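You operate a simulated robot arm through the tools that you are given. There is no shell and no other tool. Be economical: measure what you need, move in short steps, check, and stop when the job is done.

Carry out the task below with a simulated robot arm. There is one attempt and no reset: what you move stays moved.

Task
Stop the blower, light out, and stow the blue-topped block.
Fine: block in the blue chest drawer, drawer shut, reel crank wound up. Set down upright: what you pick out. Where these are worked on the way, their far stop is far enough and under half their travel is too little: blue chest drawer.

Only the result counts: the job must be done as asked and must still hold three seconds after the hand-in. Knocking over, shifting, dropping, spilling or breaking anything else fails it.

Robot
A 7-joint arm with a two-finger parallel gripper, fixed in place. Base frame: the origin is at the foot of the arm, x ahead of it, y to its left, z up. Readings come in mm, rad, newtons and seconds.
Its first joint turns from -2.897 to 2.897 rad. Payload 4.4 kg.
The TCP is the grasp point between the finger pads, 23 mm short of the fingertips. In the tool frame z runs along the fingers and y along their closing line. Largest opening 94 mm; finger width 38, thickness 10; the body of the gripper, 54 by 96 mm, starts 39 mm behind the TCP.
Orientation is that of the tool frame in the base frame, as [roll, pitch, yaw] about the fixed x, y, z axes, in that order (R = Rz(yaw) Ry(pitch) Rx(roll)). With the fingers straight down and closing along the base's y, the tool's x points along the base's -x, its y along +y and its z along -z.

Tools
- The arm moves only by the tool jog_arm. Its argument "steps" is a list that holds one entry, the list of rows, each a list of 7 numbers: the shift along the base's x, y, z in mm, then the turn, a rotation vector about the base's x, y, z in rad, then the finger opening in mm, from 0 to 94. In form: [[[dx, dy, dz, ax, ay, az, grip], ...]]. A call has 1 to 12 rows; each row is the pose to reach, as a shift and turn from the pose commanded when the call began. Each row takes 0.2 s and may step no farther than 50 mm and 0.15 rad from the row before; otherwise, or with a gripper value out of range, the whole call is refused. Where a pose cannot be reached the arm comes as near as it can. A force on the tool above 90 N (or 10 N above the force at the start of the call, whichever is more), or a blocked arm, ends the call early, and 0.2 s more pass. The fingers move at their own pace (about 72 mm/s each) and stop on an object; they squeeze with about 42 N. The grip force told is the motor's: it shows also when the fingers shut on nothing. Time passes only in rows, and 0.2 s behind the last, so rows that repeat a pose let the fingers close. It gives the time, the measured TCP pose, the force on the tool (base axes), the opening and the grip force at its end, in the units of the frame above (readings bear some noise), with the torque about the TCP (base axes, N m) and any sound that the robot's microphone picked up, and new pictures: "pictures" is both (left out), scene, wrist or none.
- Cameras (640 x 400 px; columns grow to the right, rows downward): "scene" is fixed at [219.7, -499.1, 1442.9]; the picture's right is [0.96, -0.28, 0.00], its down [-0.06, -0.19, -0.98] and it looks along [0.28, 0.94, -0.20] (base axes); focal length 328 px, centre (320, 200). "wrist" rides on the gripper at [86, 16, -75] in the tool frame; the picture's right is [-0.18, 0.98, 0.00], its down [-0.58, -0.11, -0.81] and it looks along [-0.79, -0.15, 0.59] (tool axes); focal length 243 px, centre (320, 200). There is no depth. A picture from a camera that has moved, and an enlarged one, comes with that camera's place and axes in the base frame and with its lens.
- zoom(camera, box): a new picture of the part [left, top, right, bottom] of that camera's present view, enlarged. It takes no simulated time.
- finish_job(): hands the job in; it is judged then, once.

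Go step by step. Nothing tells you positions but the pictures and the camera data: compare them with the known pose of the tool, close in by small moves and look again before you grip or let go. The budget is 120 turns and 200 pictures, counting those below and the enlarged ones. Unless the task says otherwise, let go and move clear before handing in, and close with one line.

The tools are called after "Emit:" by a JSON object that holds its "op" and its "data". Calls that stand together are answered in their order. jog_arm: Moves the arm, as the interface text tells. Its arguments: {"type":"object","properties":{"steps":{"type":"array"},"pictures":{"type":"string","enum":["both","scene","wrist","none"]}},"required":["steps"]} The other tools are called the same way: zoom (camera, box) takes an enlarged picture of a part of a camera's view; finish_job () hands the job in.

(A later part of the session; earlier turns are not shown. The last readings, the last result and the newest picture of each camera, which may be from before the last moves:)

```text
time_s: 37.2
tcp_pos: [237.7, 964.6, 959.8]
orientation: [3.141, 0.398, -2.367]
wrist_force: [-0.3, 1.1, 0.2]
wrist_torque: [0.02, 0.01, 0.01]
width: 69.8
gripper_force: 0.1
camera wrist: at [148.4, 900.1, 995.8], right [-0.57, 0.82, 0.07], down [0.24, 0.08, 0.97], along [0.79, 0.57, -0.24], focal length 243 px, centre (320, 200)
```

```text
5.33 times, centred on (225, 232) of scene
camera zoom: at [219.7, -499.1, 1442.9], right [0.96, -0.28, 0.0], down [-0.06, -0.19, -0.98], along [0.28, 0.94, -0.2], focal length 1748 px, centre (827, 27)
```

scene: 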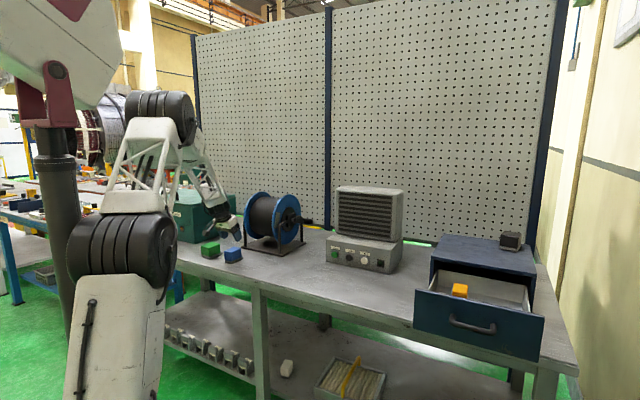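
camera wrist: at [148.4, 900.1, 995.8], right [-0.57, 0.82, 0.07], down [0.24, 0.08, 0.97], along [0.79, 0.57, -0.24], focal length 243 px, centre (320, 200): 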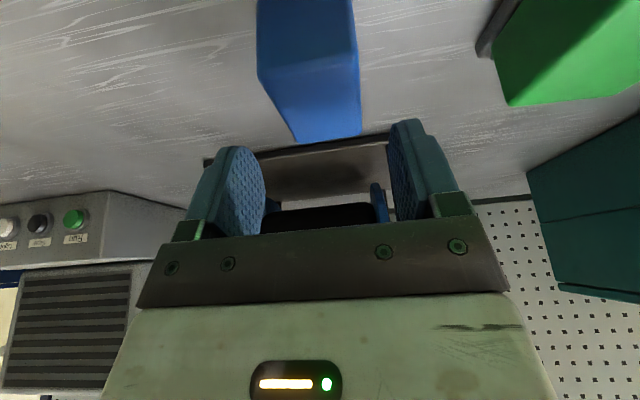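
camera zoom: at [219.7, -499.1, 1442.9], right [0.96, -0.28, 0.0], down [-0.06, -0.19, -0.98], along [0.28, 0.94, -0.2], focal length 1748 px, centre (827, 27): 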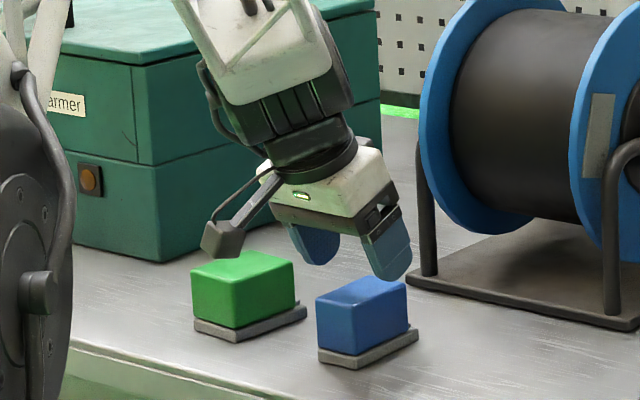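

Alignment is within 4 mm. I shift that amount, descend to z≈917 and look before closing.

Emit:
{"op": "jog_arm", "data": {"steps": [[[-3, 3, -8, 0, 0, 0, 70], [-3, 3, -20, 0, 0, 0, 70], [-3, 3, -32, 0, 0, 0, 70], [-3, 3, -42, 0, 0, 0, 70]]], "pictures": "wrist"}}

Emit:
{"op": "zoom", "data": {"camera": "scene", "box": [180, 195, 270, 270]}}

```text
time_s: 38.2
tcp_pos: [235.5, 968.5, 917.1]
orientation: [-3.141, 0.397, -2.366]
wrist_force: [-0.2, 0.2, 0.3]
wrist_torque: [0.0, -0.03, -0.02]
width: 70.1
gripper_force: 0.1
camera wrist: at [146.1, 903.3, 953.7], right [-0.57, 0.82, 0.07], down [0.24, 0.08, 0.97], along [0.79, 0.57, -0.24], focal length 243 px, centre (320, 200)
```

wrist: 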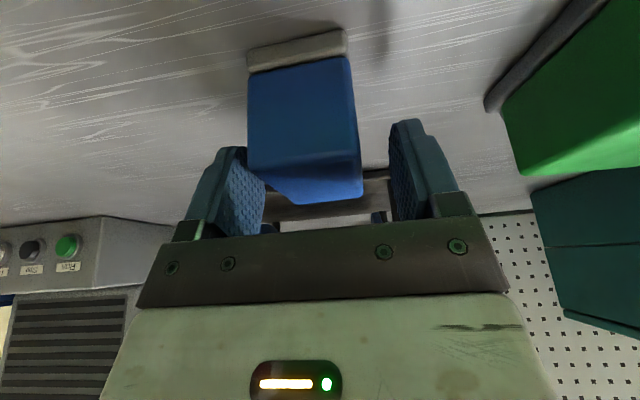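

```text
5.33 times, centred on (225, 232) of scene
camera zoom: at [219.7, -499.1, 1442.9], right [0.96, -0.28, 0.0], down [-0.06, -0.19, -0.98], along [0.28, 0.94, -0.2], focal length 1748 px, centre (827, 27)
```

zoom: 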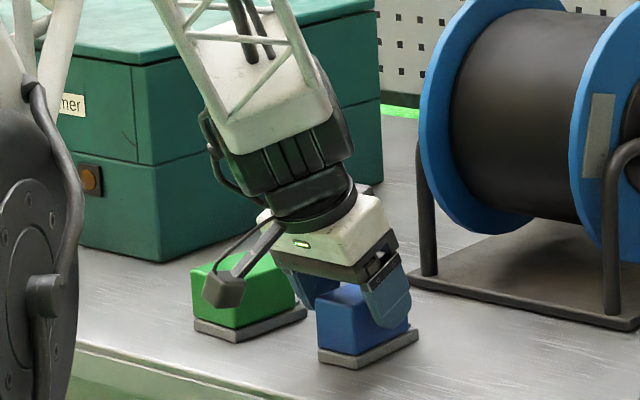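

Fingers straddle the block well. Closing now.

Emit:
{"op": "jog_arm", "data": {"steps": [[[0, 0, 0, 0, 0, 0, 40], [0, 0, 0, 0, 0, 0, 30], [0, 0, 0, 0, 0, 0, 20], [0, 0, 0, 0, 0, 0, 20]]], "pictures": "wrist"}}

```text
time_s: 39.2
tcp_pos: [236.0, 966.2, 917.5]
orientation: [-3.141, 0.398, -2.367]
wrist_force: [0.6, 2.3, -0.9]
wrist_torque: [0.11, -0.08, 0.03]
width: 44.8
gripper_force: 42.0
camera wrist: at [146.1, 903.4, 953.7], right [-0.57, 0.82, 0.07], down [0.24, 0.08, 0.97], along [0.79, 0.57, -0.24], focal length 243 px, centre (320, 200)
```

wrist: 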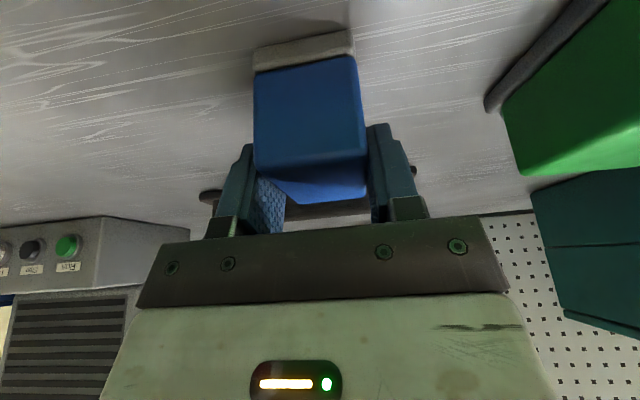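

Gripped at 44.8 mm. Lift straight up.

Emit:
{"op": "jog_arm", "data": {"steps": [[[0, 0, 10, 0, 0, 0, 20], [0, 0, 30, 0, 0, 0, 20], [-3, -5, 60, 0, 0, 0, 20], [-5, -20, 100, 0, 0, 0, 20], [-5, -40, 140, 0, 0, 0, 20]]]}}

```text
time_s: 40.4
tcp_pos: [228.2, 925.9, 1059.1]
orientation: [-3.14, 0.397, -2.365]
wrist_force: [1.2, 0.0, -3.5]
wrist_torque: [-0.01, 0.0, 0.01]
width: 44.5
gripper_force: 41.6
camera wrist: at [139.2, 862.0, 1095.0], right [-0.57, 0.82, 0.07], down [0.24, 0.08, 0.97], along [0.79, 0.57, -0.24], focal length 243 px, centre (320, 200)
```

scene: 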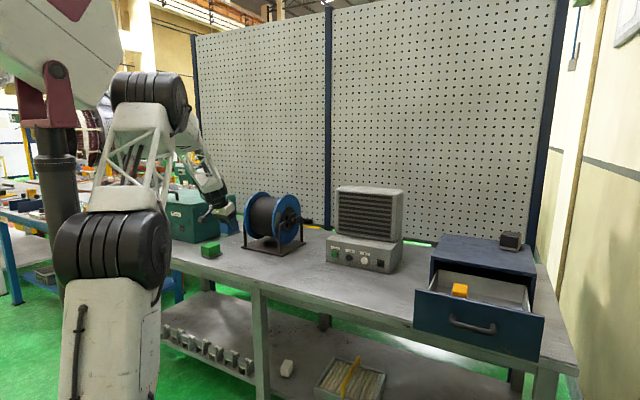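
wrist: 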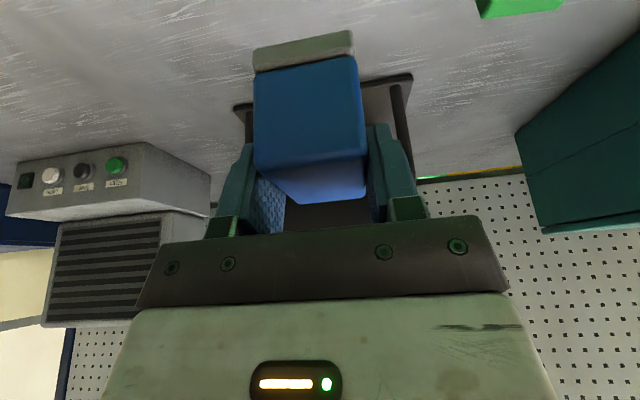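

The block is held (load ≈ 3.5 N). I'll carry it inward around the blower towards the open drawer, keeping orientation.

Emit:
{"op": "jog_arm", "data": {"steps": [[[20, -40, 10, 0, 0, 0, 20], [40, -80, 20, 0, 0, 0, 20], [60, -120, 30, 0, 0, 0, 20], [80, -160, 40, 0, 0, 0, 20], [100, -200, 50, 0, 0, 0, 20], [120, -240, 60, 0, 0, 0, 20], [140, -280, 70, 0, 0, 0, 20], [165, -320, 70, 0, 0, 0, 20], [195, -358, 70, 0, 0, 0, 20], [228, -394, 70, 0, 0, 0, 20], [261, -430, 70, 0, 0, 0, 20], [294, -466, 70, 0, 0, 0, 20]]], "pictures": "none"}}

Emit:
{"op": "jog_arm", "data": {"steps": [[[33, -34, 0, 0, 0, 0, 20], [66, -68, 0, 0, 0, 0, 20], [99, -102, 0, 0, 0, 0, 20], [132, -136, 0, 0, 0, 0, 20], [165, -165, 0, 0, 0, 0, 20], [205, -188, 0, 0, 0, 0, 20], [250, -195, 0, 0, 0, 0, 20], [295, -200, 0, 0, 0, 0, 20], [340, -202, 0, 0, 0, 0, 20], [385, -202, 0, 0, 0, 0, 20], [425, -202, 0, 0, 0, 0, 20], [462, -202, 0, 0, 0, 0, 20]]]}}

```text
time_s: 43.2
tcp_pos: [443.6, 487.0, 1057.1]
orientation: [-2.986, 0.396, -2.177]
wrist_force: [-0.1, 0.6, -0.7]
wrist_torque: [-0.06, 0.0, -0.02]
width: 44.5
gripper_force: 41.9
out of reach, approached as far as the arm can: row 6, 7, 8, 9, 10, 11, 12
stopped in row 12: the arm was blocked; the commanded pose is now the measured one
```

```text
time_s: 46.0
tcp_pos: [906.3, 328.8, 1079.5]
orientation: [2.861, 0.58, -2.654]
wrist_force: [-0.1, 0.3, -1.6]
wrist_torque: [-0.08, 0.03, -0.03]
width: 44.9
gripper_force: 42.4
out of reach, approached as far as the arm can: row 1, 2, 3, 4, 5, 6, 7, 8
stopped in row 12: the arm was blocked; the commanded pose is now the measured one
camera wrist: at [808.5, 271.4, 1096.4], right [-0.44, 0.84, 0.33], down [0.22, -0.25, 0.94], along [0.87, 0.49, -0.07], focal length 243 px, centre (320, 200)
```

scene: 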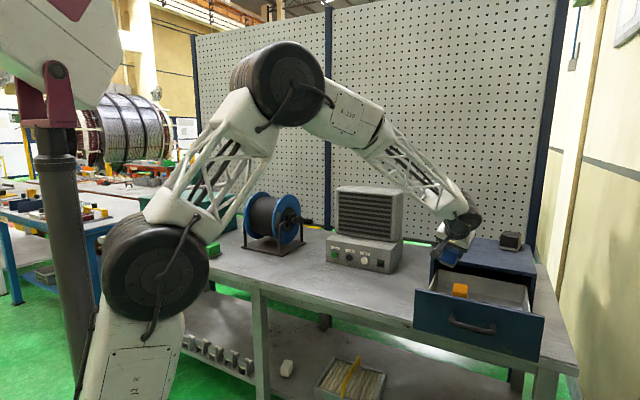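
wrist: 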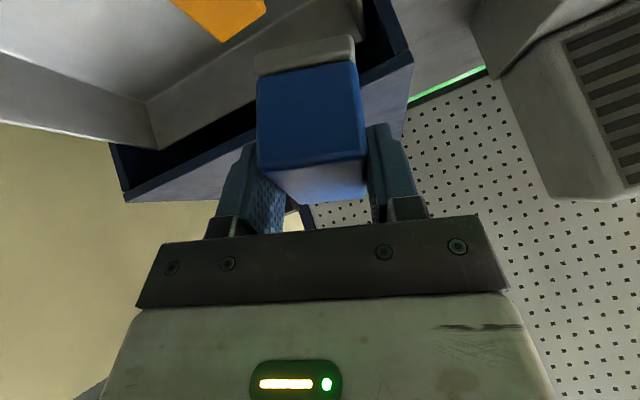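

The carry hit a joint limit and tilted the block by about 18°, but it's still held and nothing was touched (forces near zero). I'll rotate it upright in place.

Emit:
{"op": "jog_arm", "data": {"steps": [[[-10, -10, 10, 0, 0, 0, 20], [-20, -20, 20, -0.1, 0.008, 0, 20], [-20, -20, 20, -0.2, 0.015, 0, 20], [-20, -20, 20, -0.307, 0.023, 0, 20], [-20, -20, 20, -0.307, 0.023, 0, 20]]]}}

```text
time_s: 47.2
tcp_pos: [886.9, 308.2, 1099.1]
orientation: [-3.137, 0.399, -2.519]
wrist_force: [0.0, 0.1, -2.4]
wrist_torque: [-0.03, 0.02, 0.02]
width: 44.6
gripper_force: 42.4
camera wrist: at [789.6, 260.3, 1135.2], right [-0.43, 0.9, 0.07], down [0.24, 0.04, 0.97], along [0.87, 0.44, -0.24], focal length 243 px, centre (320, 200)
```

scene: 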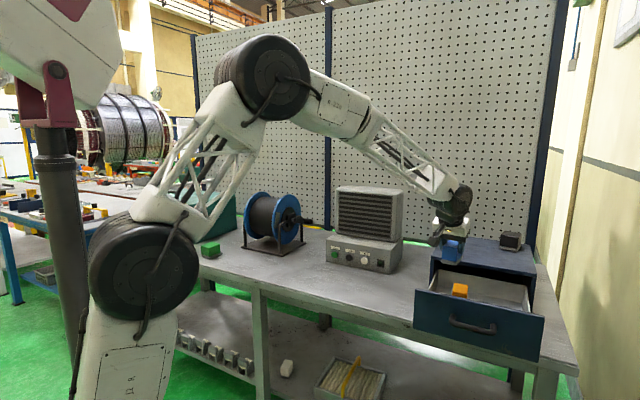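
wrist: 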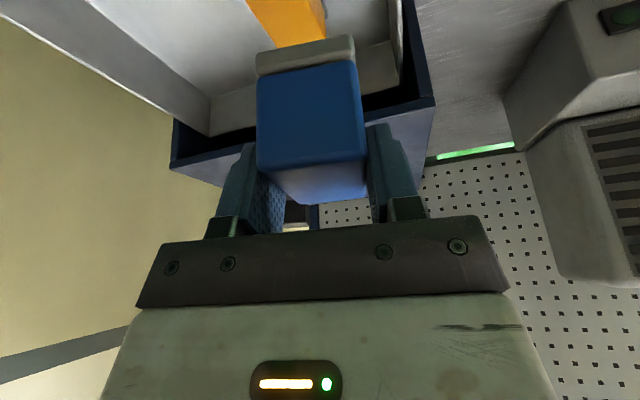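

Upright again, and the green block is undisturbed. Zooming on the drawer from both cameras to fix the placing spot.

Emit:
{"op": "zoom", "data": {"camera": "scene", "box": [405, 225, 555, 365]}}

Emit:
{"op": "zoom", "data": {"camera": "wrist", "box": [120, 0, 460, 210]}}

```text
2.86 times, centred on (480, 295) of scene
camera zoom: at [219.7, -499.1, 1442.9], right [0.96, -0.28, 0.0], down [-0.06, -0.19, -0.98], along [0.28, 0.94, -0.2], focal length 936 px, centre (-137, -71)
```

zoom: 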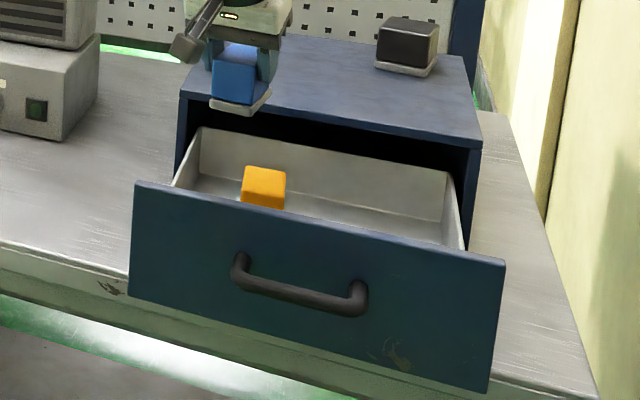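

```text
1.88 times, centred on (290, 105) of wrist
camera zoom: at [789.6, 260.3, 1135.2], right [-0.43, 0.9, 0.07], down [0.24, 0.04, 0.97], along [0.87, 0.44, -0.24], focal length 457 px, centre (376, 379)
```

zoom: 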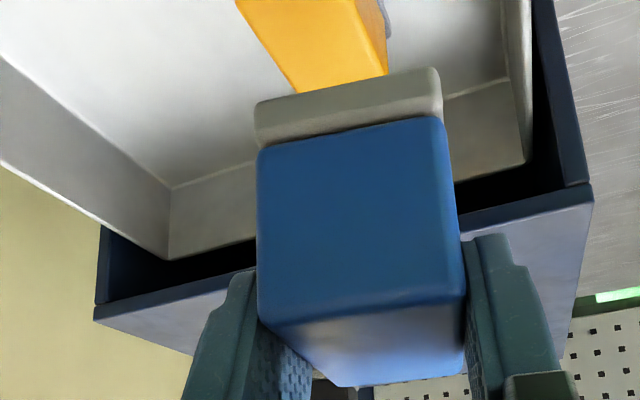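

Drawer geometry: floor z≈889, panel top z≈1004 at R≈702, tray sides at L≈365–622, orange block near L≈441. Target TCP is (988,240), right of the orange block and clear of the front panel with the camera. I move over it at height.

Emit:
{"op": "jog_arm", "data": {"steps": [[[25, -17, 0, 0, 0, 0, 20], [50, -34, 0, 0, 0, 0, 20], [75, -51, 0, 0, 0, 0, 20], [101, -68, 0, 0, 0, 0, 20], [101, -68, -20, 0, 0, 0, 20]]]}}

Emit:
{"op": "zoom", "data": {"camera": "scene", "box": [405, 225, 555, 365]}}

```text
time_s: 48.4
tcp_pos: [988.0, 240.5, 1081.5]
orientation: [-3.138, 0.402, -2.518]
wrist_force: [0.1, -0.6, -2.0]
wrist_torque: [-0.03, 0.04, 0.0]
width: 44.6
gripper_force: 42.0
camera wrist: at [890.5, 190.0, 1116.5], right [-0.43, 0.9, 0.07], down [0.24, 0.04, 0.97], along [0.87, 0.44, -0.24], focal length 243 px, centre (320, 200)
```

scene: 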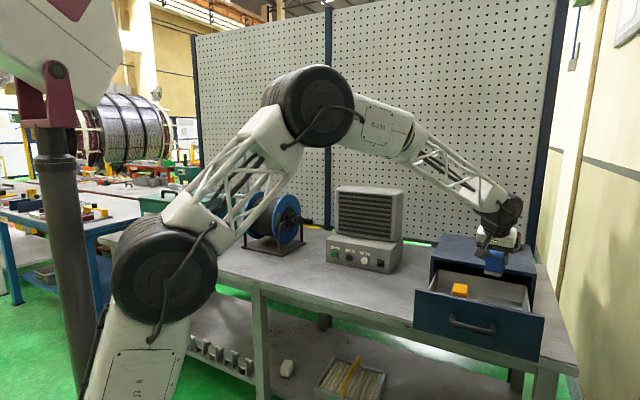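
wrist: 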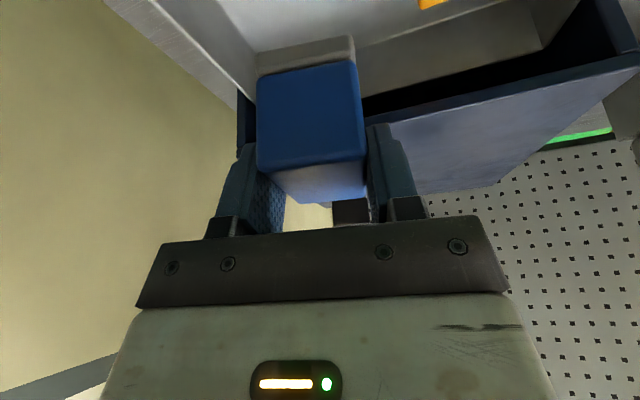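

```text
2.86 times, centred on (480, 295) of scene
camera zoom: at [219.7, -499.1, 1442.9], right [0.96, -0.28, 0.0], down [-0.06, -0.19, -0.98], along [0.28, 0.94, -0.2], focal length 936 px, centre (-137, -71)
```

zoom: 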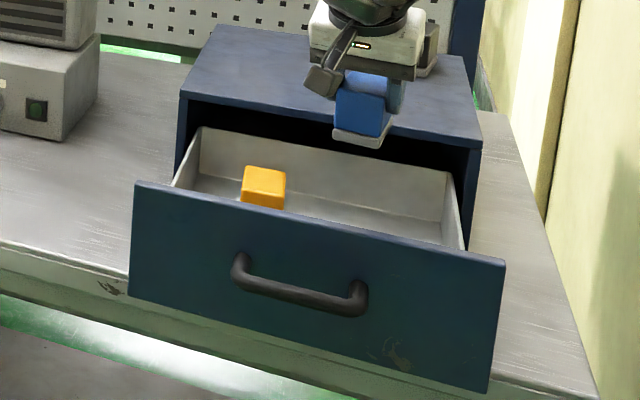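

Reachable. Descend part way and check clearances.

Emit:
{"op": "jog_arm", "data": {"steps": [[[0, 0, -30, 0, 0, 0, 20], [0, 0, -60, 0, 0, 0, 20], [0, 0, -90, 0, 0, 0, 20]]]}}

Emit:
{"op": "zoom", "data": {"camera": "scene", "box": [405, 225, 555, 365]}}

```text
time_s: 49.2
tcp_pos: [988.1, 241.3, 991.6]
orientation: [-3.138, 0.399, -2.52]
wrist_force: [-0.9, -0.3, -2.4]
wrist_torque: [0.01, 0.02, 0.02]
width: 44.5
gripper_force: 41.9
camera wrist: at [890.8, 191.7, 1026.3], right [-0.43, 0.9, 0.07], down [0.24, 0.04, 0.97], along [0.87, 0.44, -0.24], focal length 243 px, centre (320, 200)
```

scene: 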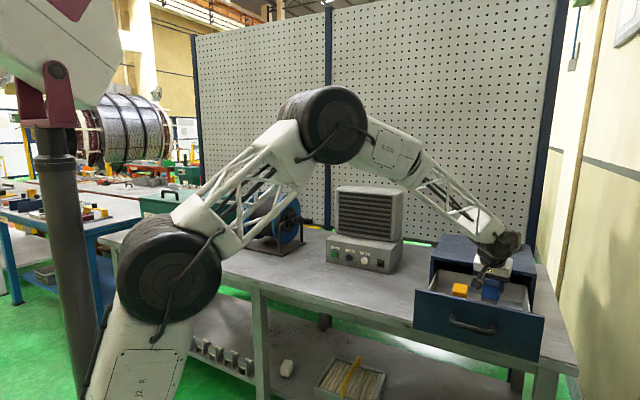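
wrist: 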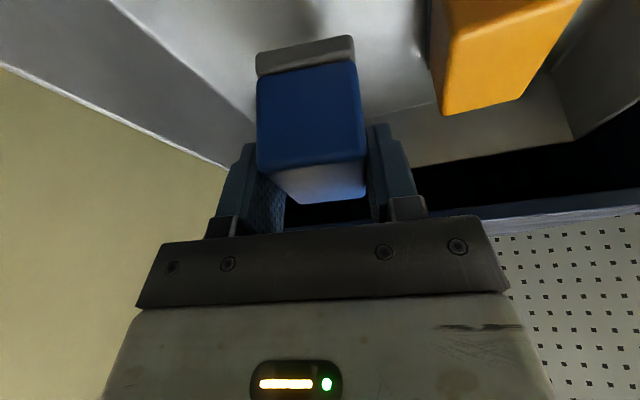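

```text
2.86 times, centred on (480, 295) of scene
camera zoom: at [219.7, -499.1, 1442.9], right [0.96, -0.28, 0.0], down [-0.06, -0.19, -0.98], along [0.28, 0.94, -0.2], focal length 936 px, centre (-137, -71)
```

zoom: 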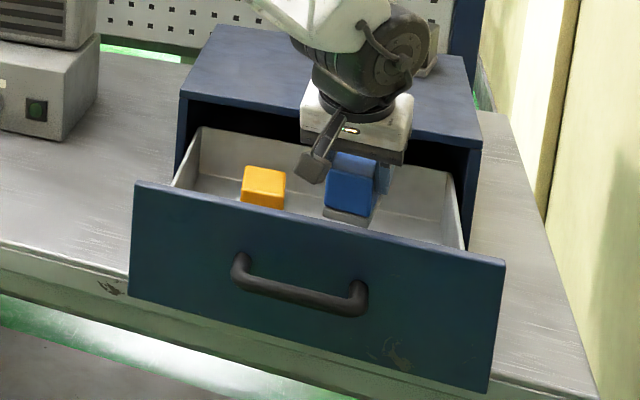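

Clear on all sides. I lower slowly until the base touches the drawer floor (expected TCP z≈929).

Emit:
{"op": "jog_arm", "data": {"steps": [[[0, 0, -20, 0, 0, 0, 20], [0, 0, -40, 0, 0, 0, 20], [0, 0, -50, 0, 0, 0, 20], [0, 0, -56, 0, 0, 0, 20]]]}}

Emit:
{"op": "zoom", "data": {"camera": "scene", "box": [405, 225, 555, 365]}}

```text
time_s: 50.2
tcp_pos: [989.5, 243.0, 936.5]
orientation: [-3.137, 0.401, -2.517]
wrist_force: [-2.8, 4.6, 31.9]
wrist_torque: [0.63, 0.58, -0.16]
width: 44.7
gripper_force: 42.8
camera wrist: at [890.3, 192.3, 972.3], right [-0.44, 0.9, 0.07], down [0.24, 0.04, 0.97], along [0.87, 0.44, -0.23], focal length 243 px, centre (320, 200)
```

scene: 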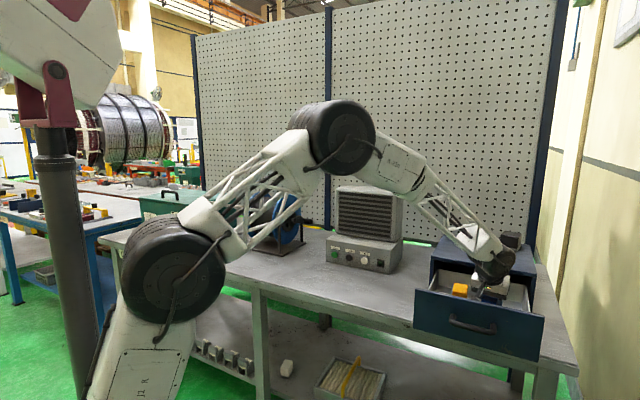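
wrist: 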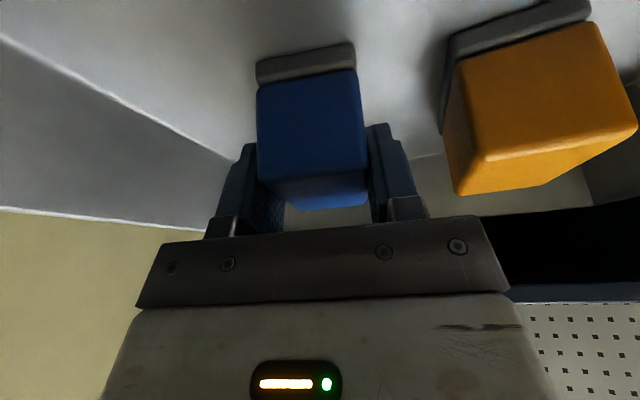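

```text
2.86 times, centred on (480, 295) of scene
camera zoom: at [219.7, -499.1, 1442.9], right [0.96, -0.28, 0.0], down [-0.06, -0.19, -0.98], along [0.28, 0.94, -0.2], focal length 936 px, centre (-137, -71)
```

zoom: 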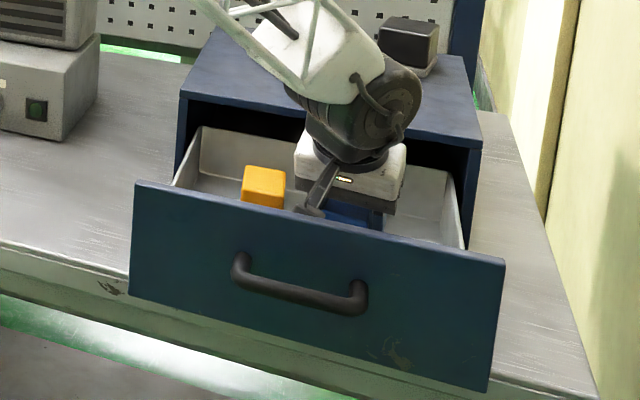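

The base is on the floor (32 N up). Ease up by 2 mm, release gently, and look.

Emit:
{"op": "jog_arm", "data": {"steps": [[[0, 0, 2, 0, 0, 0, 20], [0, 0, 2, 0, 0, 0, 50], [0, 0, 2, 0, 0, 0, 62], [0, 0, 2, 0, 0, 0, 62]]], "pictures": "wrist"}}

```text
time_s: 51.2
tcp_pos: [987.4, 241.9, 934.7]
orientation: [-3.139, 0.399, -2.52]
wrist_force: [-0.7, 1.3, 0.4]
wrist_torque: [-0.01, 0.0, 0.04]
width: 61.8
gripper_force: 0.0
camera wrist: at [889.9, 192.1, 971.4], right [-0.43, 0.9, 0.07], down [0.24, 0.04, 0.97], along [0.87, 0.44, -0.24], focal length 243 px, centre (320, 200)
```

wrist: 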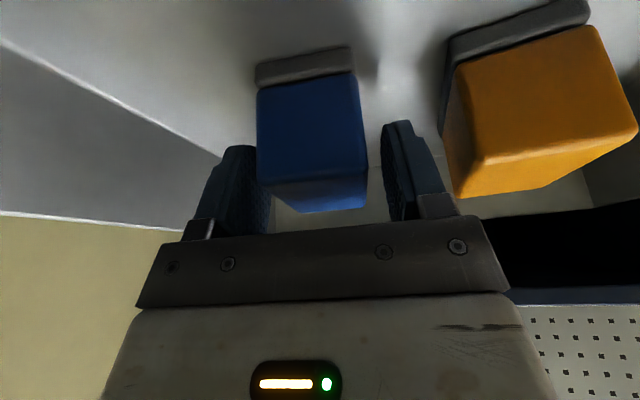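

Block stands upright in the drawer. I raise the gripper straight up and out.

Emit:
{"op": "jog_arm", "data": {"steps": [[[0, 0, 15, 0, 0, 0, 62], [0, 0, 35, 0, 0, 0, 62], [0, 0, 65, 0, 0, 0, 62], [0, 0, 105, 0, 0, 0, 62], [0, 0, 150, 0, 0, 0, 62], [-30, -30, 165, 0, 0, 0, 62]]]}}

Emit:
{"op": "zoom", "data": {"camera": "scene", "box": [405, 225, 555, 365]}}

```text
time_s: 52.6
tcp_pos: [954.1, 211.0, 1097.0]
orientation: [-3.141, 0.397, -2.518]
wrist_force: [-0.1, 0.8, -0.3]
wrist_torque: [0.01, -0.01, 0.0]
width: 62.1
gripper_force: 0.1
camera wrist: at [857.3, 161.5, 1134.0], right [-0.44, 0.9, 0.07], down [0.24, 0.04, 0.97], along [0.87, 0.44, -0.24], focal length 243 px, centre (320, 200)
```

scene: 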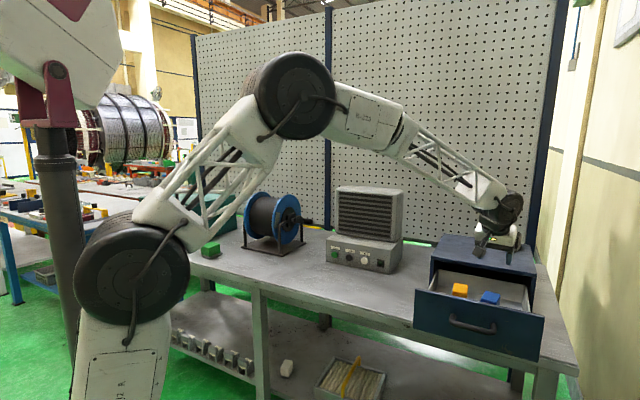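
wrist: 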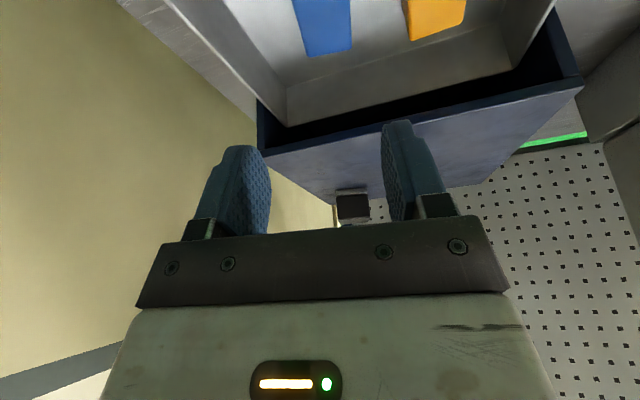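

```text
2.86 times, centred on (480, 295) of scene
camera zoom: at [219.7, -499.1, 1442.9], right [0.96, -0.28, 0.0], down [-0.06, -0.19, -0.98], along [0.28, 0.94, -0.2], focal length 936 px, centre (-137, -71)
```

zoom: 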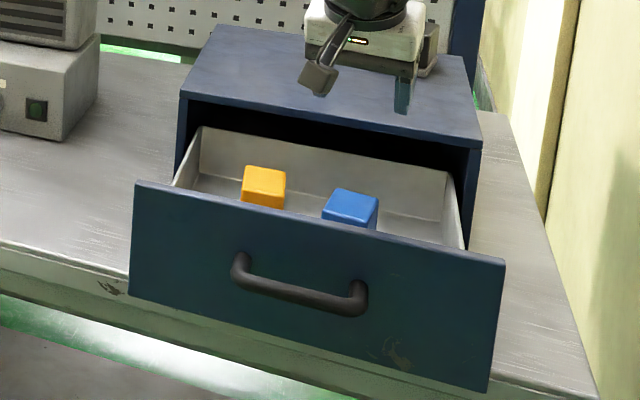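

Blue block is upright next to the orange one. Now I retreat in front of the drawer with the fingers closed, ready to push it shut.

Emit:
{"op": "jog_arm", "data": {"steps": [[[-32, -20, 0, 0, 0, 0.08, 40], [-64, -40, 0, 0, 0, 0.165, 20], [-96, -60, 0, 0, 0, 0.165, 0], [-128, -80, 0, 0, 0, 0.165, 0], [-158, -97, 0, 0, 0, 0.165, 0]]], "pictures": "none"}}

Emit:
{"op": "jog_arm", "data": {"steps": [[[0, 0, 0, 0.095, -0.095, 0, 0], [0, 0, 0, 0.19, -0.19, 0, 0], [0, 0, 0, 0.285, -0.285, 0, 0], [0, 0, 0, 0.38, -0.38, 0, 0], [0, 0, 0, 0.46, -0.46, 0, 0]]]}}

```text
time_s: 53.8
tcp_pos: [797.2, 114.0, 1100.3]
orientation: [-3.14, 0.397, -2.356]
wrist_force: [0.2, -0.3, 0.4]
wrist_torque: [0.05, 0.01, 0.01]
width: 0.1
gripper_force: 42.5
```

```text
time_s: 55.0
tcp_pos: [798.6, 114.6, 1099.9]
orientation: [-3.135, 1.051, -2.352]
wrist_force: [-1.0, 0.3, -0.4]
wrist_torque: [-0.02, -0.01, -0.01]
width: 0.2
gripper_force: 42.3
camera wrist: at [711.7, 50.2, 1063.4], right [-0.63, 0.76, 0.16], down [-0.22, -0.36, 0.91], along [0.75, 0.54, 0.39], focal length 243 px, centre (320, 200)
```

scene: 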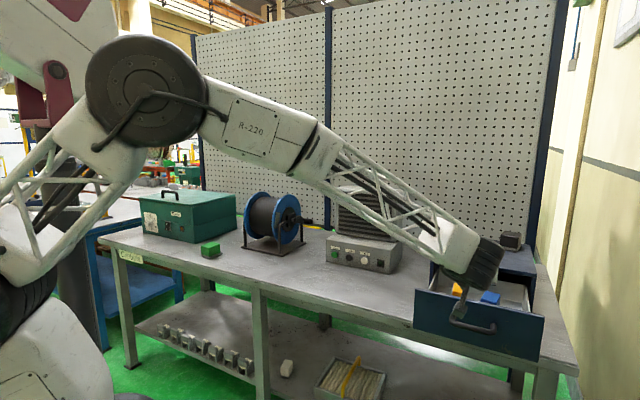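
wrist: 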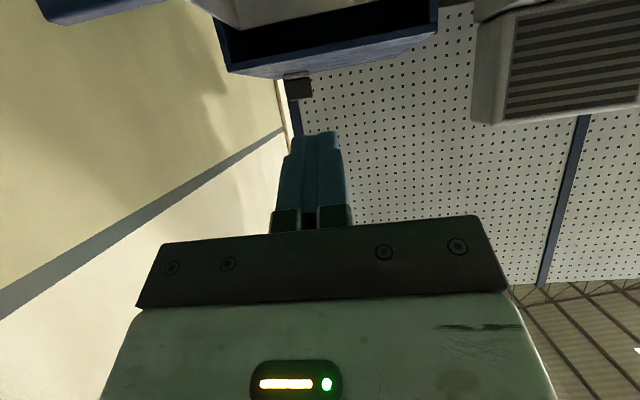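

In front of the panel now. I'll descend to z≈987, so the tip meets the panel just above the handle.

Emit:
{"op": "jog_arm", "data": {"steps": [[[-8, -8, -35, 0, 0, 0, 0], [-8, -8, -70, 0, 0, 0, 0], [-8, -8, -100, 0, 0, 0, 0], [-4, -4, -113, 0, 0, 0, 0]]]}}

Emit:
{"op": "zoom", "data": {"camera": "scene", "box": [405, 225, 555, 365]}}

```text
time_s: 56.0
tcp_pos: [795.7, 109.1, 989.8]
orientation: [-3.134, 1.051, -2.351]
wrist_force: [0.1, -0.5, -0.6]
wrist_torque: [-0.03, 0.0, -0.02]
width: 0.1
gripper_force: 42.0
camera wrist: at [709.2, 45.8, 952.5], right [-0.63, 0.76, 0.16], down [-0.22, -0.36, 0.91], along [0.75, 0.54, 0.39], focal length 243 px, centre (320, 200)
```

scene: 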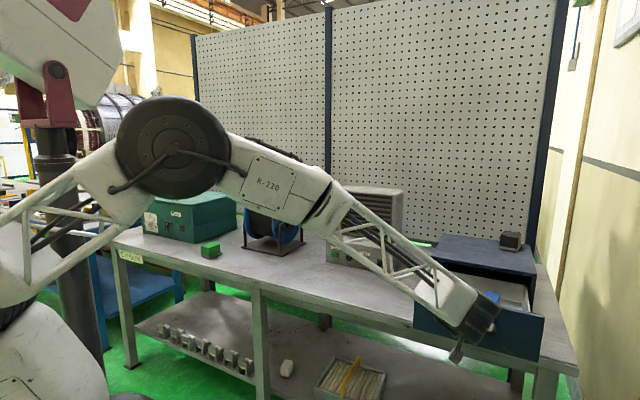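
wrist: 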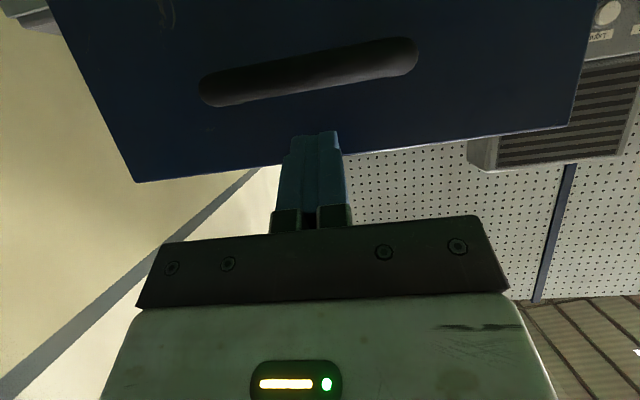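

```text
2.86 times, centred on (480, 295) of scene
camera zoom: at [219.7, -499.1, 1442.9], right [0.96, -0.28, 0.0], down [-0.06, -0.19, -0.98], along [0.28, 0.94, -0.2], focal length 936 px, centre (-137, -71)
```

zoom: 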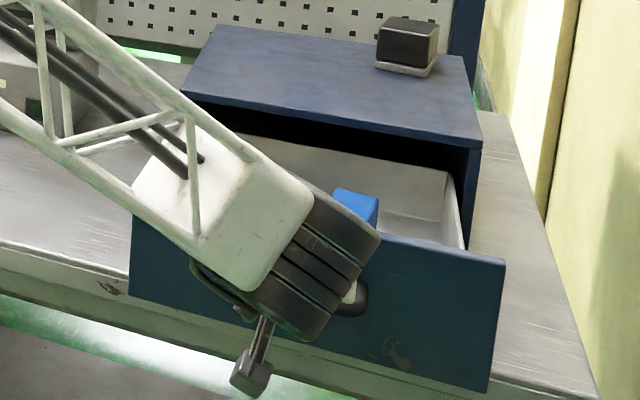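

Tip is centred over the handle and below the panel's top edge. I push the drawer in slowly.

Emit:
{"op": "jog_arm", "data": {"steps": [[[9, 9, 0, 0, 0, 0, 0], [18, 18, 0, 0, 0, 0, 0], [26, 26, 0, 0, 0, 0, 0], [34, 34, 0, 0, 0, 0, 0], [42, 42, 0, 0, 0, 0, 0], [51, 51, 0, 0, 0, 0, 0], [60, 60, 0, 0, 0, 0, 0], [69, 69, 0, 0, 0, 0, 0], [78, 78, 0, 0, 0, 0, 0], [87, 87, 0, 0, 0, 0, 0], [96, 96, 0, 0, 0, 0, 0], [105, 105, 0, 0, 0, 0, 0]]]}}

```text
time_s: 58.6
tcp_pos: [900.4, 215.0, 989.3]
orientation: [-3.136, 1.049, -2.35]
wrist_force: [-0.4, -0.5, 0.0]
wrist_torque: [0.02, 0.03, 0.01]
width: 0.0
gripper_force: 41.9
camera wrist: at [813.5, 150.6, 951.5], right [-0.63, 0.76, 0.16], down [-0.21, -0.36, 0.91], along [0.75, 0.54, 0.39], focal length 243 px, centre (320, 200)
```

scene: 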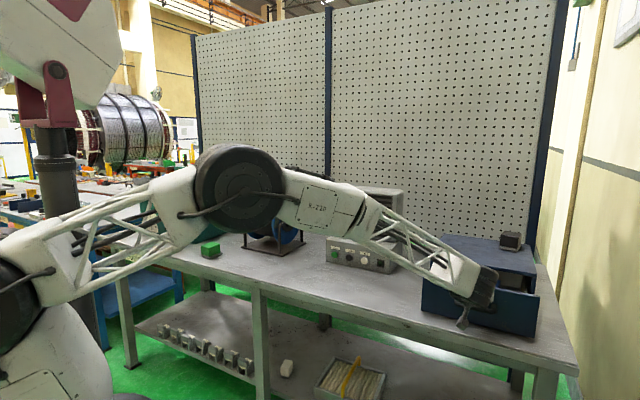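
wrist: 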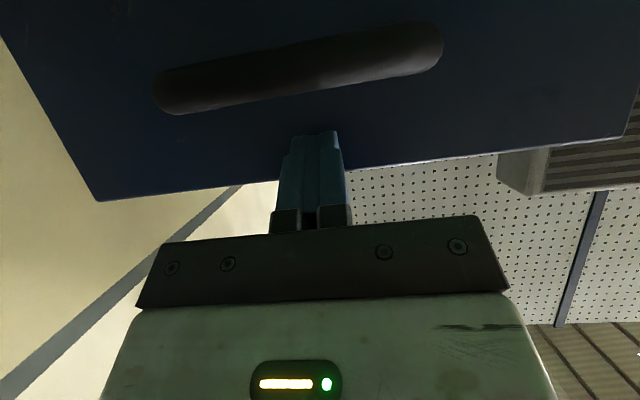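

The drawer is sliding in smoothly; continue until it is shut.

Emit:
{"op": "jog_arm", "data": {"steps": [[[9, 9, 0, 0, 0, 0, 0], [18, 18, 0, 0, 0, 0, 0], [27, 27, 0, 0, 0, 0, 0], [36, 36, 0, 0, 0, 0, 0], [45, 45, 0, 0, 0, 0, 0], [54, 54, 0, 0, 0, 0, 0], [63, 63, 0, 0, 0, 0, 0], [71, 71, 0, 0, 0, 0, 0], [78, 78, 0, 0, 0, 0, 0], [84, 84, 0, 0, 0, 0, 0], [90, 90, 0, 0, 0, 0, 0], [95, 95, 0, 0, 0, 0, 0]]]}}

Emit:
{"op": "zoom", "data": {"camera": "scene", "box": [405, 225, 555, 365]}}

```text
time_s: 61.1
tcp_pos: [989.6, 303.9, 987.7]
orientation: [-3.137, 1.049, -2.351]
wrist_force: [-51.4, -30.2, 12.4]
wrist_torque: [0.25, -0.67, 0.44]
width: 0.2
gripper_force: 42.2
stopped in row 12: the force on the tool passed its limit at 140 N (the readings are from after the stop); the commanded pose is now the measured one
camera wrist: at [902.6, 239.6, 951.6], right [-0.63, 0.76, 0.16], down [-0.21, -0.36, 0.91], along [0.75, 0.54, 0.39], focal length 243 px, centre (320, 200)
```

scene: 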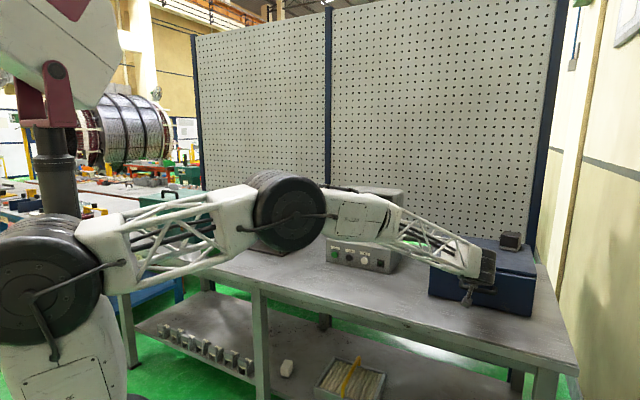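
wrist: 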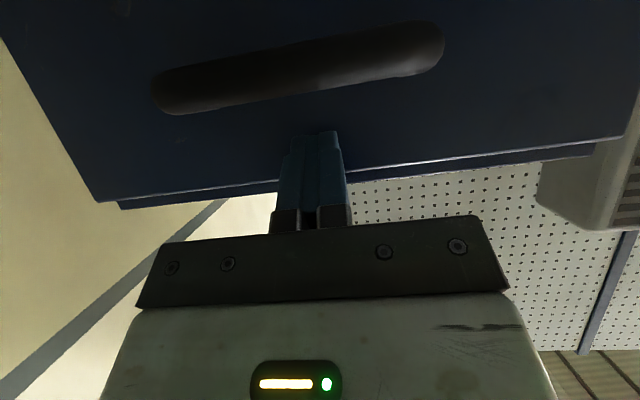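

```text
2.86 times, centred on (480, 295) of scene
camera zoom: at [219.7, -499.1, 1442.9], right [0.96, -0.28, 0.0], down [-0.06, -0.19, -0.98], along [0.28, 0.94, -0.2], focal length 936 px, centre (-137, -71)
```

zoom: 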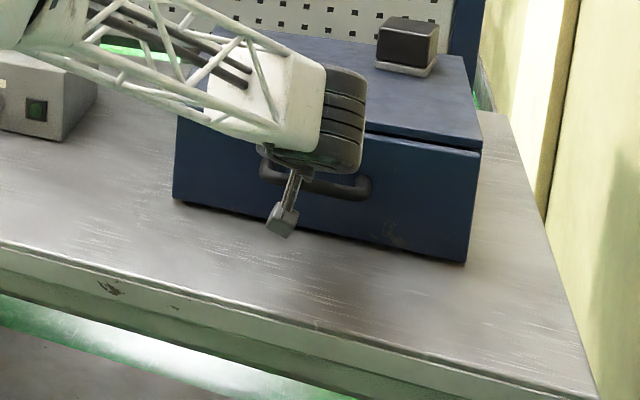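

The drawer is shut, and the chest looks in place. I back away and raise up towards the reel, and will zoom on it once the arm is clear.

Emit:
{"op": "jog_arm", "data": {"steps": [[[-15, -15, 0, 0, 0, 0, 0], [-45, -45, 10, 0, 0, 0, 0], [-75, -75, 30, 0, 0, 0, 0], [-105, -95, 60, 0, 0, 0, 0], [-135, -100, 95, 0, 0, 0, 0], [-170, -90, 120, 0, 0, 0, 0], [-205, -60, 130, 0, 0, 0, 0], [-240, -30, 130, 0, 0, 0, 0], [-275, 0, 130, 0, 0, 0, 0], [-310, 30, 130, 0, 0, 0, 0], [-345, 60, 130, 0, 0, 0, 0], [-380, 90, 130, 0, 0, 0, 0]]]}}

Emit:
{"op": "zoom", "data": {"camera": "scene", "box": [265, 190, 315, 230]}}

Emit:
{"op": "zoom", "data": {"camera": "scene", "box": [420, 220, 550, 320]}}

```text
time_s: 63.7
tcp_pos: [607.5, 397.1, 1118.8]
orientation: [-3.137, 1.048, -2.351]
wrist_force: [0.3, 0.0, 0.4]
wrist_torque: [0.03, 0.02, -0.01]
width: 0.0
gripper_force: 42.4
camera wrist: at [519.8, 332.6, 1080.8], right [-0.63, 0.76, 0.16], down [-0.21, -0.36, 0.91], along [0.75, 0.54, 0.39], focal length 243 px, centre (320, 200)
```

scene: 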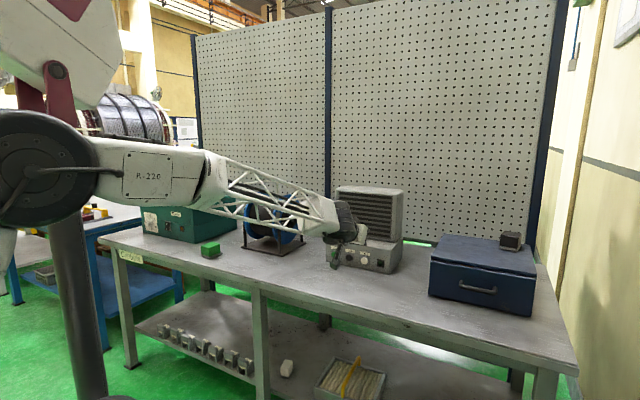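
wrist: 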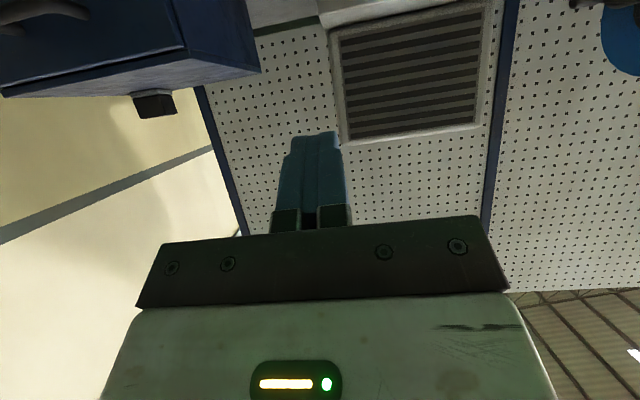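

```text
10.00 times, centred on (290, 210) of scene
camera zoom: at [219.7, -499.1, 1442.9], right [0.96, -0.28, 0.0], down [-0.06, -0.19, -0.98], along [0.28, 0.94, -0.2], focal length 3277 px, centre (620, 100)
```

zoom: 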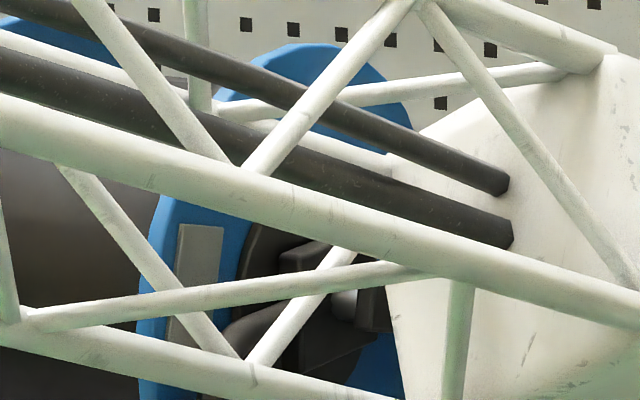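

```text
4.00 times, centred on (485, 270) of scene
camera zoom: at [219.7, -499.1, 1442.9], right [0.96, -0.28, 0.0], down [-0.06, -0.19, -0.98], along [0.28, 0.94, -0.2], focal length 1311 px, centre (-340, -80)
```

zoom: 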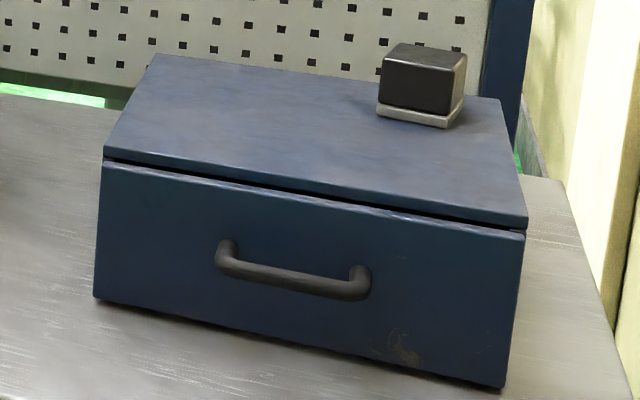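

The chest is exactly as at the start with the drawer shut. Now I roll the wrist so the camera is on the right and move towards the reel's crank.

Emit:
{"op": "jog_arm", "data": {"steps": [[[-12, 39, 0, -0.087, -0.088, 0.071, 0], [-24, 78, 0, -0.174, -0.176, 0.143, 0], [-36, 117, 0, -0.261, -0.264, 0.214, 0], [-48, 156, 0, -0.348, -0.351, 0.285, 0], [-60, 195, 0, -0.435, -0.439, 0.357, 0], [-72, 234, 0, -0.522, -0.527, 0.428, 0], [-84, 273, 0, -0.61, -0.615, 0.5, 0], [-96, 312, 0, -0.697, -0.703, 0.571, 0], [-108, 351, 0, -0.784, -0.79, 0.642, 0], [-120, 390, 0, -0.871, -0.878, 0.714, 0], [-132, 425, 0, -0.958, -0.966, 0.785, 0]]]}}

Emit:
{"op": "zoom", "data": {"camera": "scene", "box": [265, 190, 315, 230]}}

```text
time_s: 66.1
tcp_pos: [478.2, 820.1, 1117.6]
orientation: [-2.09, 0.0, -0.779]
wrist_force: [0.0, -0.7, 3.1]
wrist_torque: [-0.11, 0.1, -0.01]
width: 0.0
gripper_force: 41.9
camera wrist: at [488.9, 708.0, 1141.5], right [-0.47, -0.22, -0.85], down [-0.87, -0.05, 0.49], along [-0.15, 0.97, -0.16], focal length 243 px, centre (320, 200)
```

scene: 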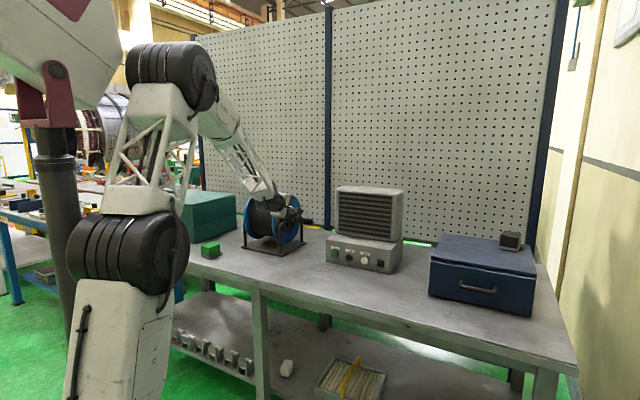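
wrist: 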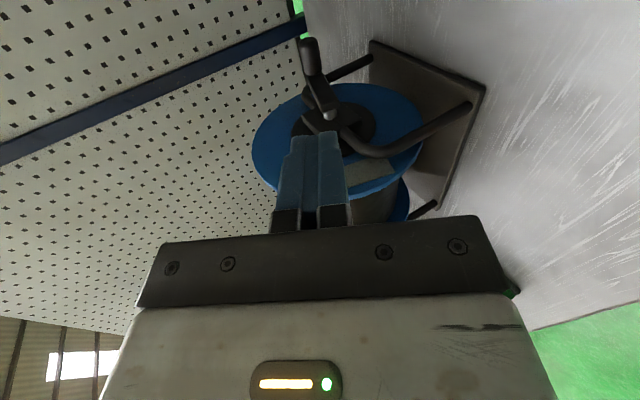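

```text
10.00 times, centred on (290, 210) of scene
camera zoom: at [219.7, -499.1, 1442.9], right [0.96, -0.28, 0.0], down [-0.06, -0.19, -0.98], along [0.28, 0.94, -0.2], focal length 3277 px, centre (620, 100)
```

zoom: 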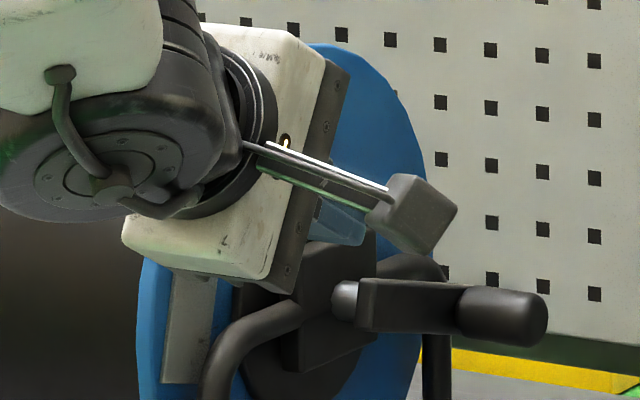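

A clear view of the reel end face with the crank. Zooming in on it.

Emit:
{"op": "zoom", "data": {"camera": "wrist", "box": [240, 20, 400, 140]}}

```text
3.33 times, centred on (320, 80) of wrist
camera zoom: at [488.9, 708.0, 1141.5], right [-0.47, -0.22, -0.85], down [-0.87, -0.05, 0.49], along [-0.15, 0.97, -0.16], focal length 809 px, centre (320, 600)
```

zoom: 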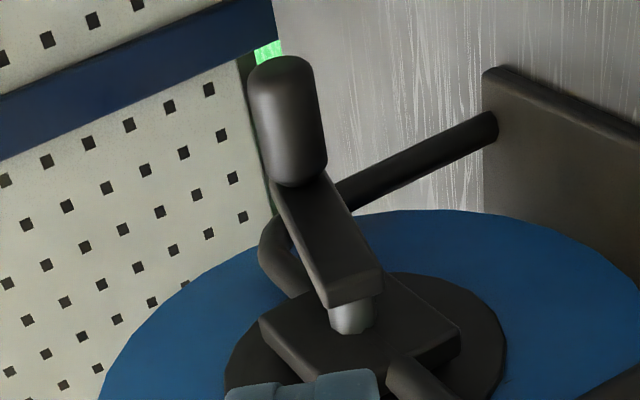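

The crank arm points away (+n, slightly down): shaft end ≈ R1080, L−313, z1034, with the handle about 75 mm further at R≈1150, L≈−284. I'll level the tool and come closer for better measurement.

Emit:
{"op": "jog_arm", "data": {"steps": [[[10, 22, -27, 0.083, -0.083, 0, 0], [19, 44, -54, 0.166, -0.166, 0, 0], [29, 66, -81, 0.25, -0.25, 0, 0], [34, 78, -107, 0.25, -0.25, 0, 0]]]}}

Emit:
{"op": "zoom", "data": {"camera": "wrist", "box": [200, 0, 440, 180]}}

Emit:
{"op": "zoom", "data": {"camera": "scene", "box": [265, 190, 315, 230]}}

```text
time_s: 67.1
tcp_pos: [513.7, 896.1, 1010.8]
orientation: [-1.734, -0.002, -0.781]
wrist_force: [0.3, 0.1, 1.0]
wrist_torque: [-0.03, 0.01, 0.0]
width: 0.1
gripper_force: 42.3
camera wrist: at [522.1, 782.7, 1008.8], right [-0.24, 0.01, -0.97], down [-0.96, -0.14, 0.24], along [-0.14, 0.99, 0.05], focal length 243 px, centre (320, 200)
```

scene: 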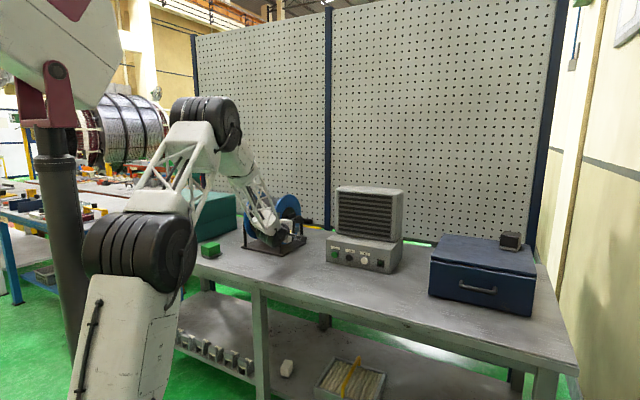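
wrist: 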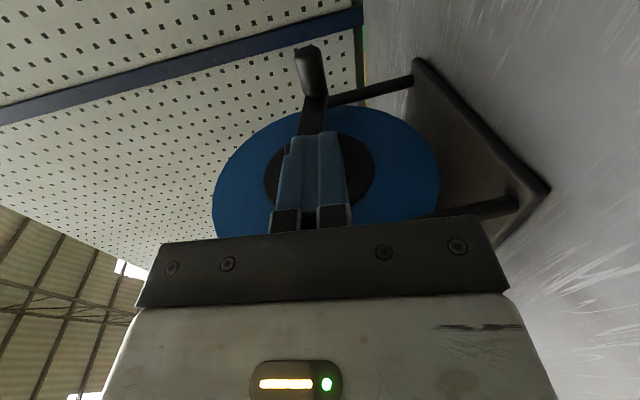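

```text
2.22 times, centred on (320, 90) of wrist
camera zoom: at [522.1, 782.7, 1008.8], right [-0.24, 0.01, -0.97], down [-0.96, -0.14, 0.24], along [-0.14, 0.99, 0.05], focal length 539 px, centre (320, 444)
```

zoom: 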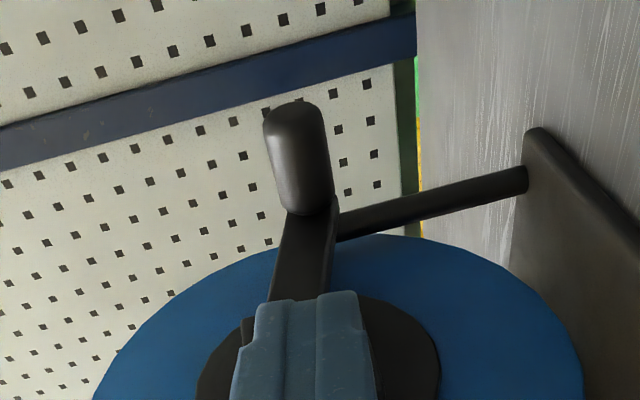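

```text
10.00 times, centred on (290, 210) of scene
camera zoom: at [219.7, -499.1, 1442.9], right [0.96, -0.28, 0.0], down [-0.06, -0.19, -0.98], along [0.28, 0.94, -0.2], focal length 3277 px, centre (620, 100)
```

zoom: 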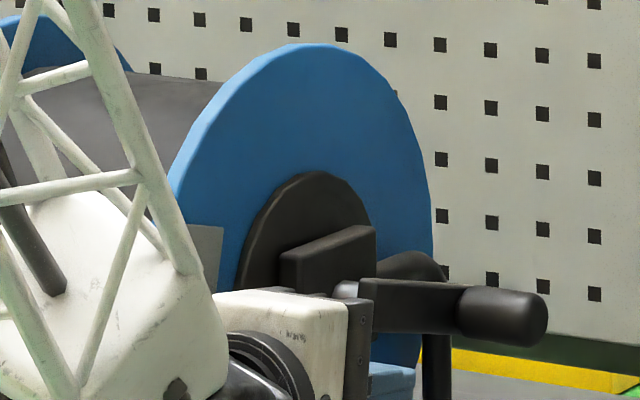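

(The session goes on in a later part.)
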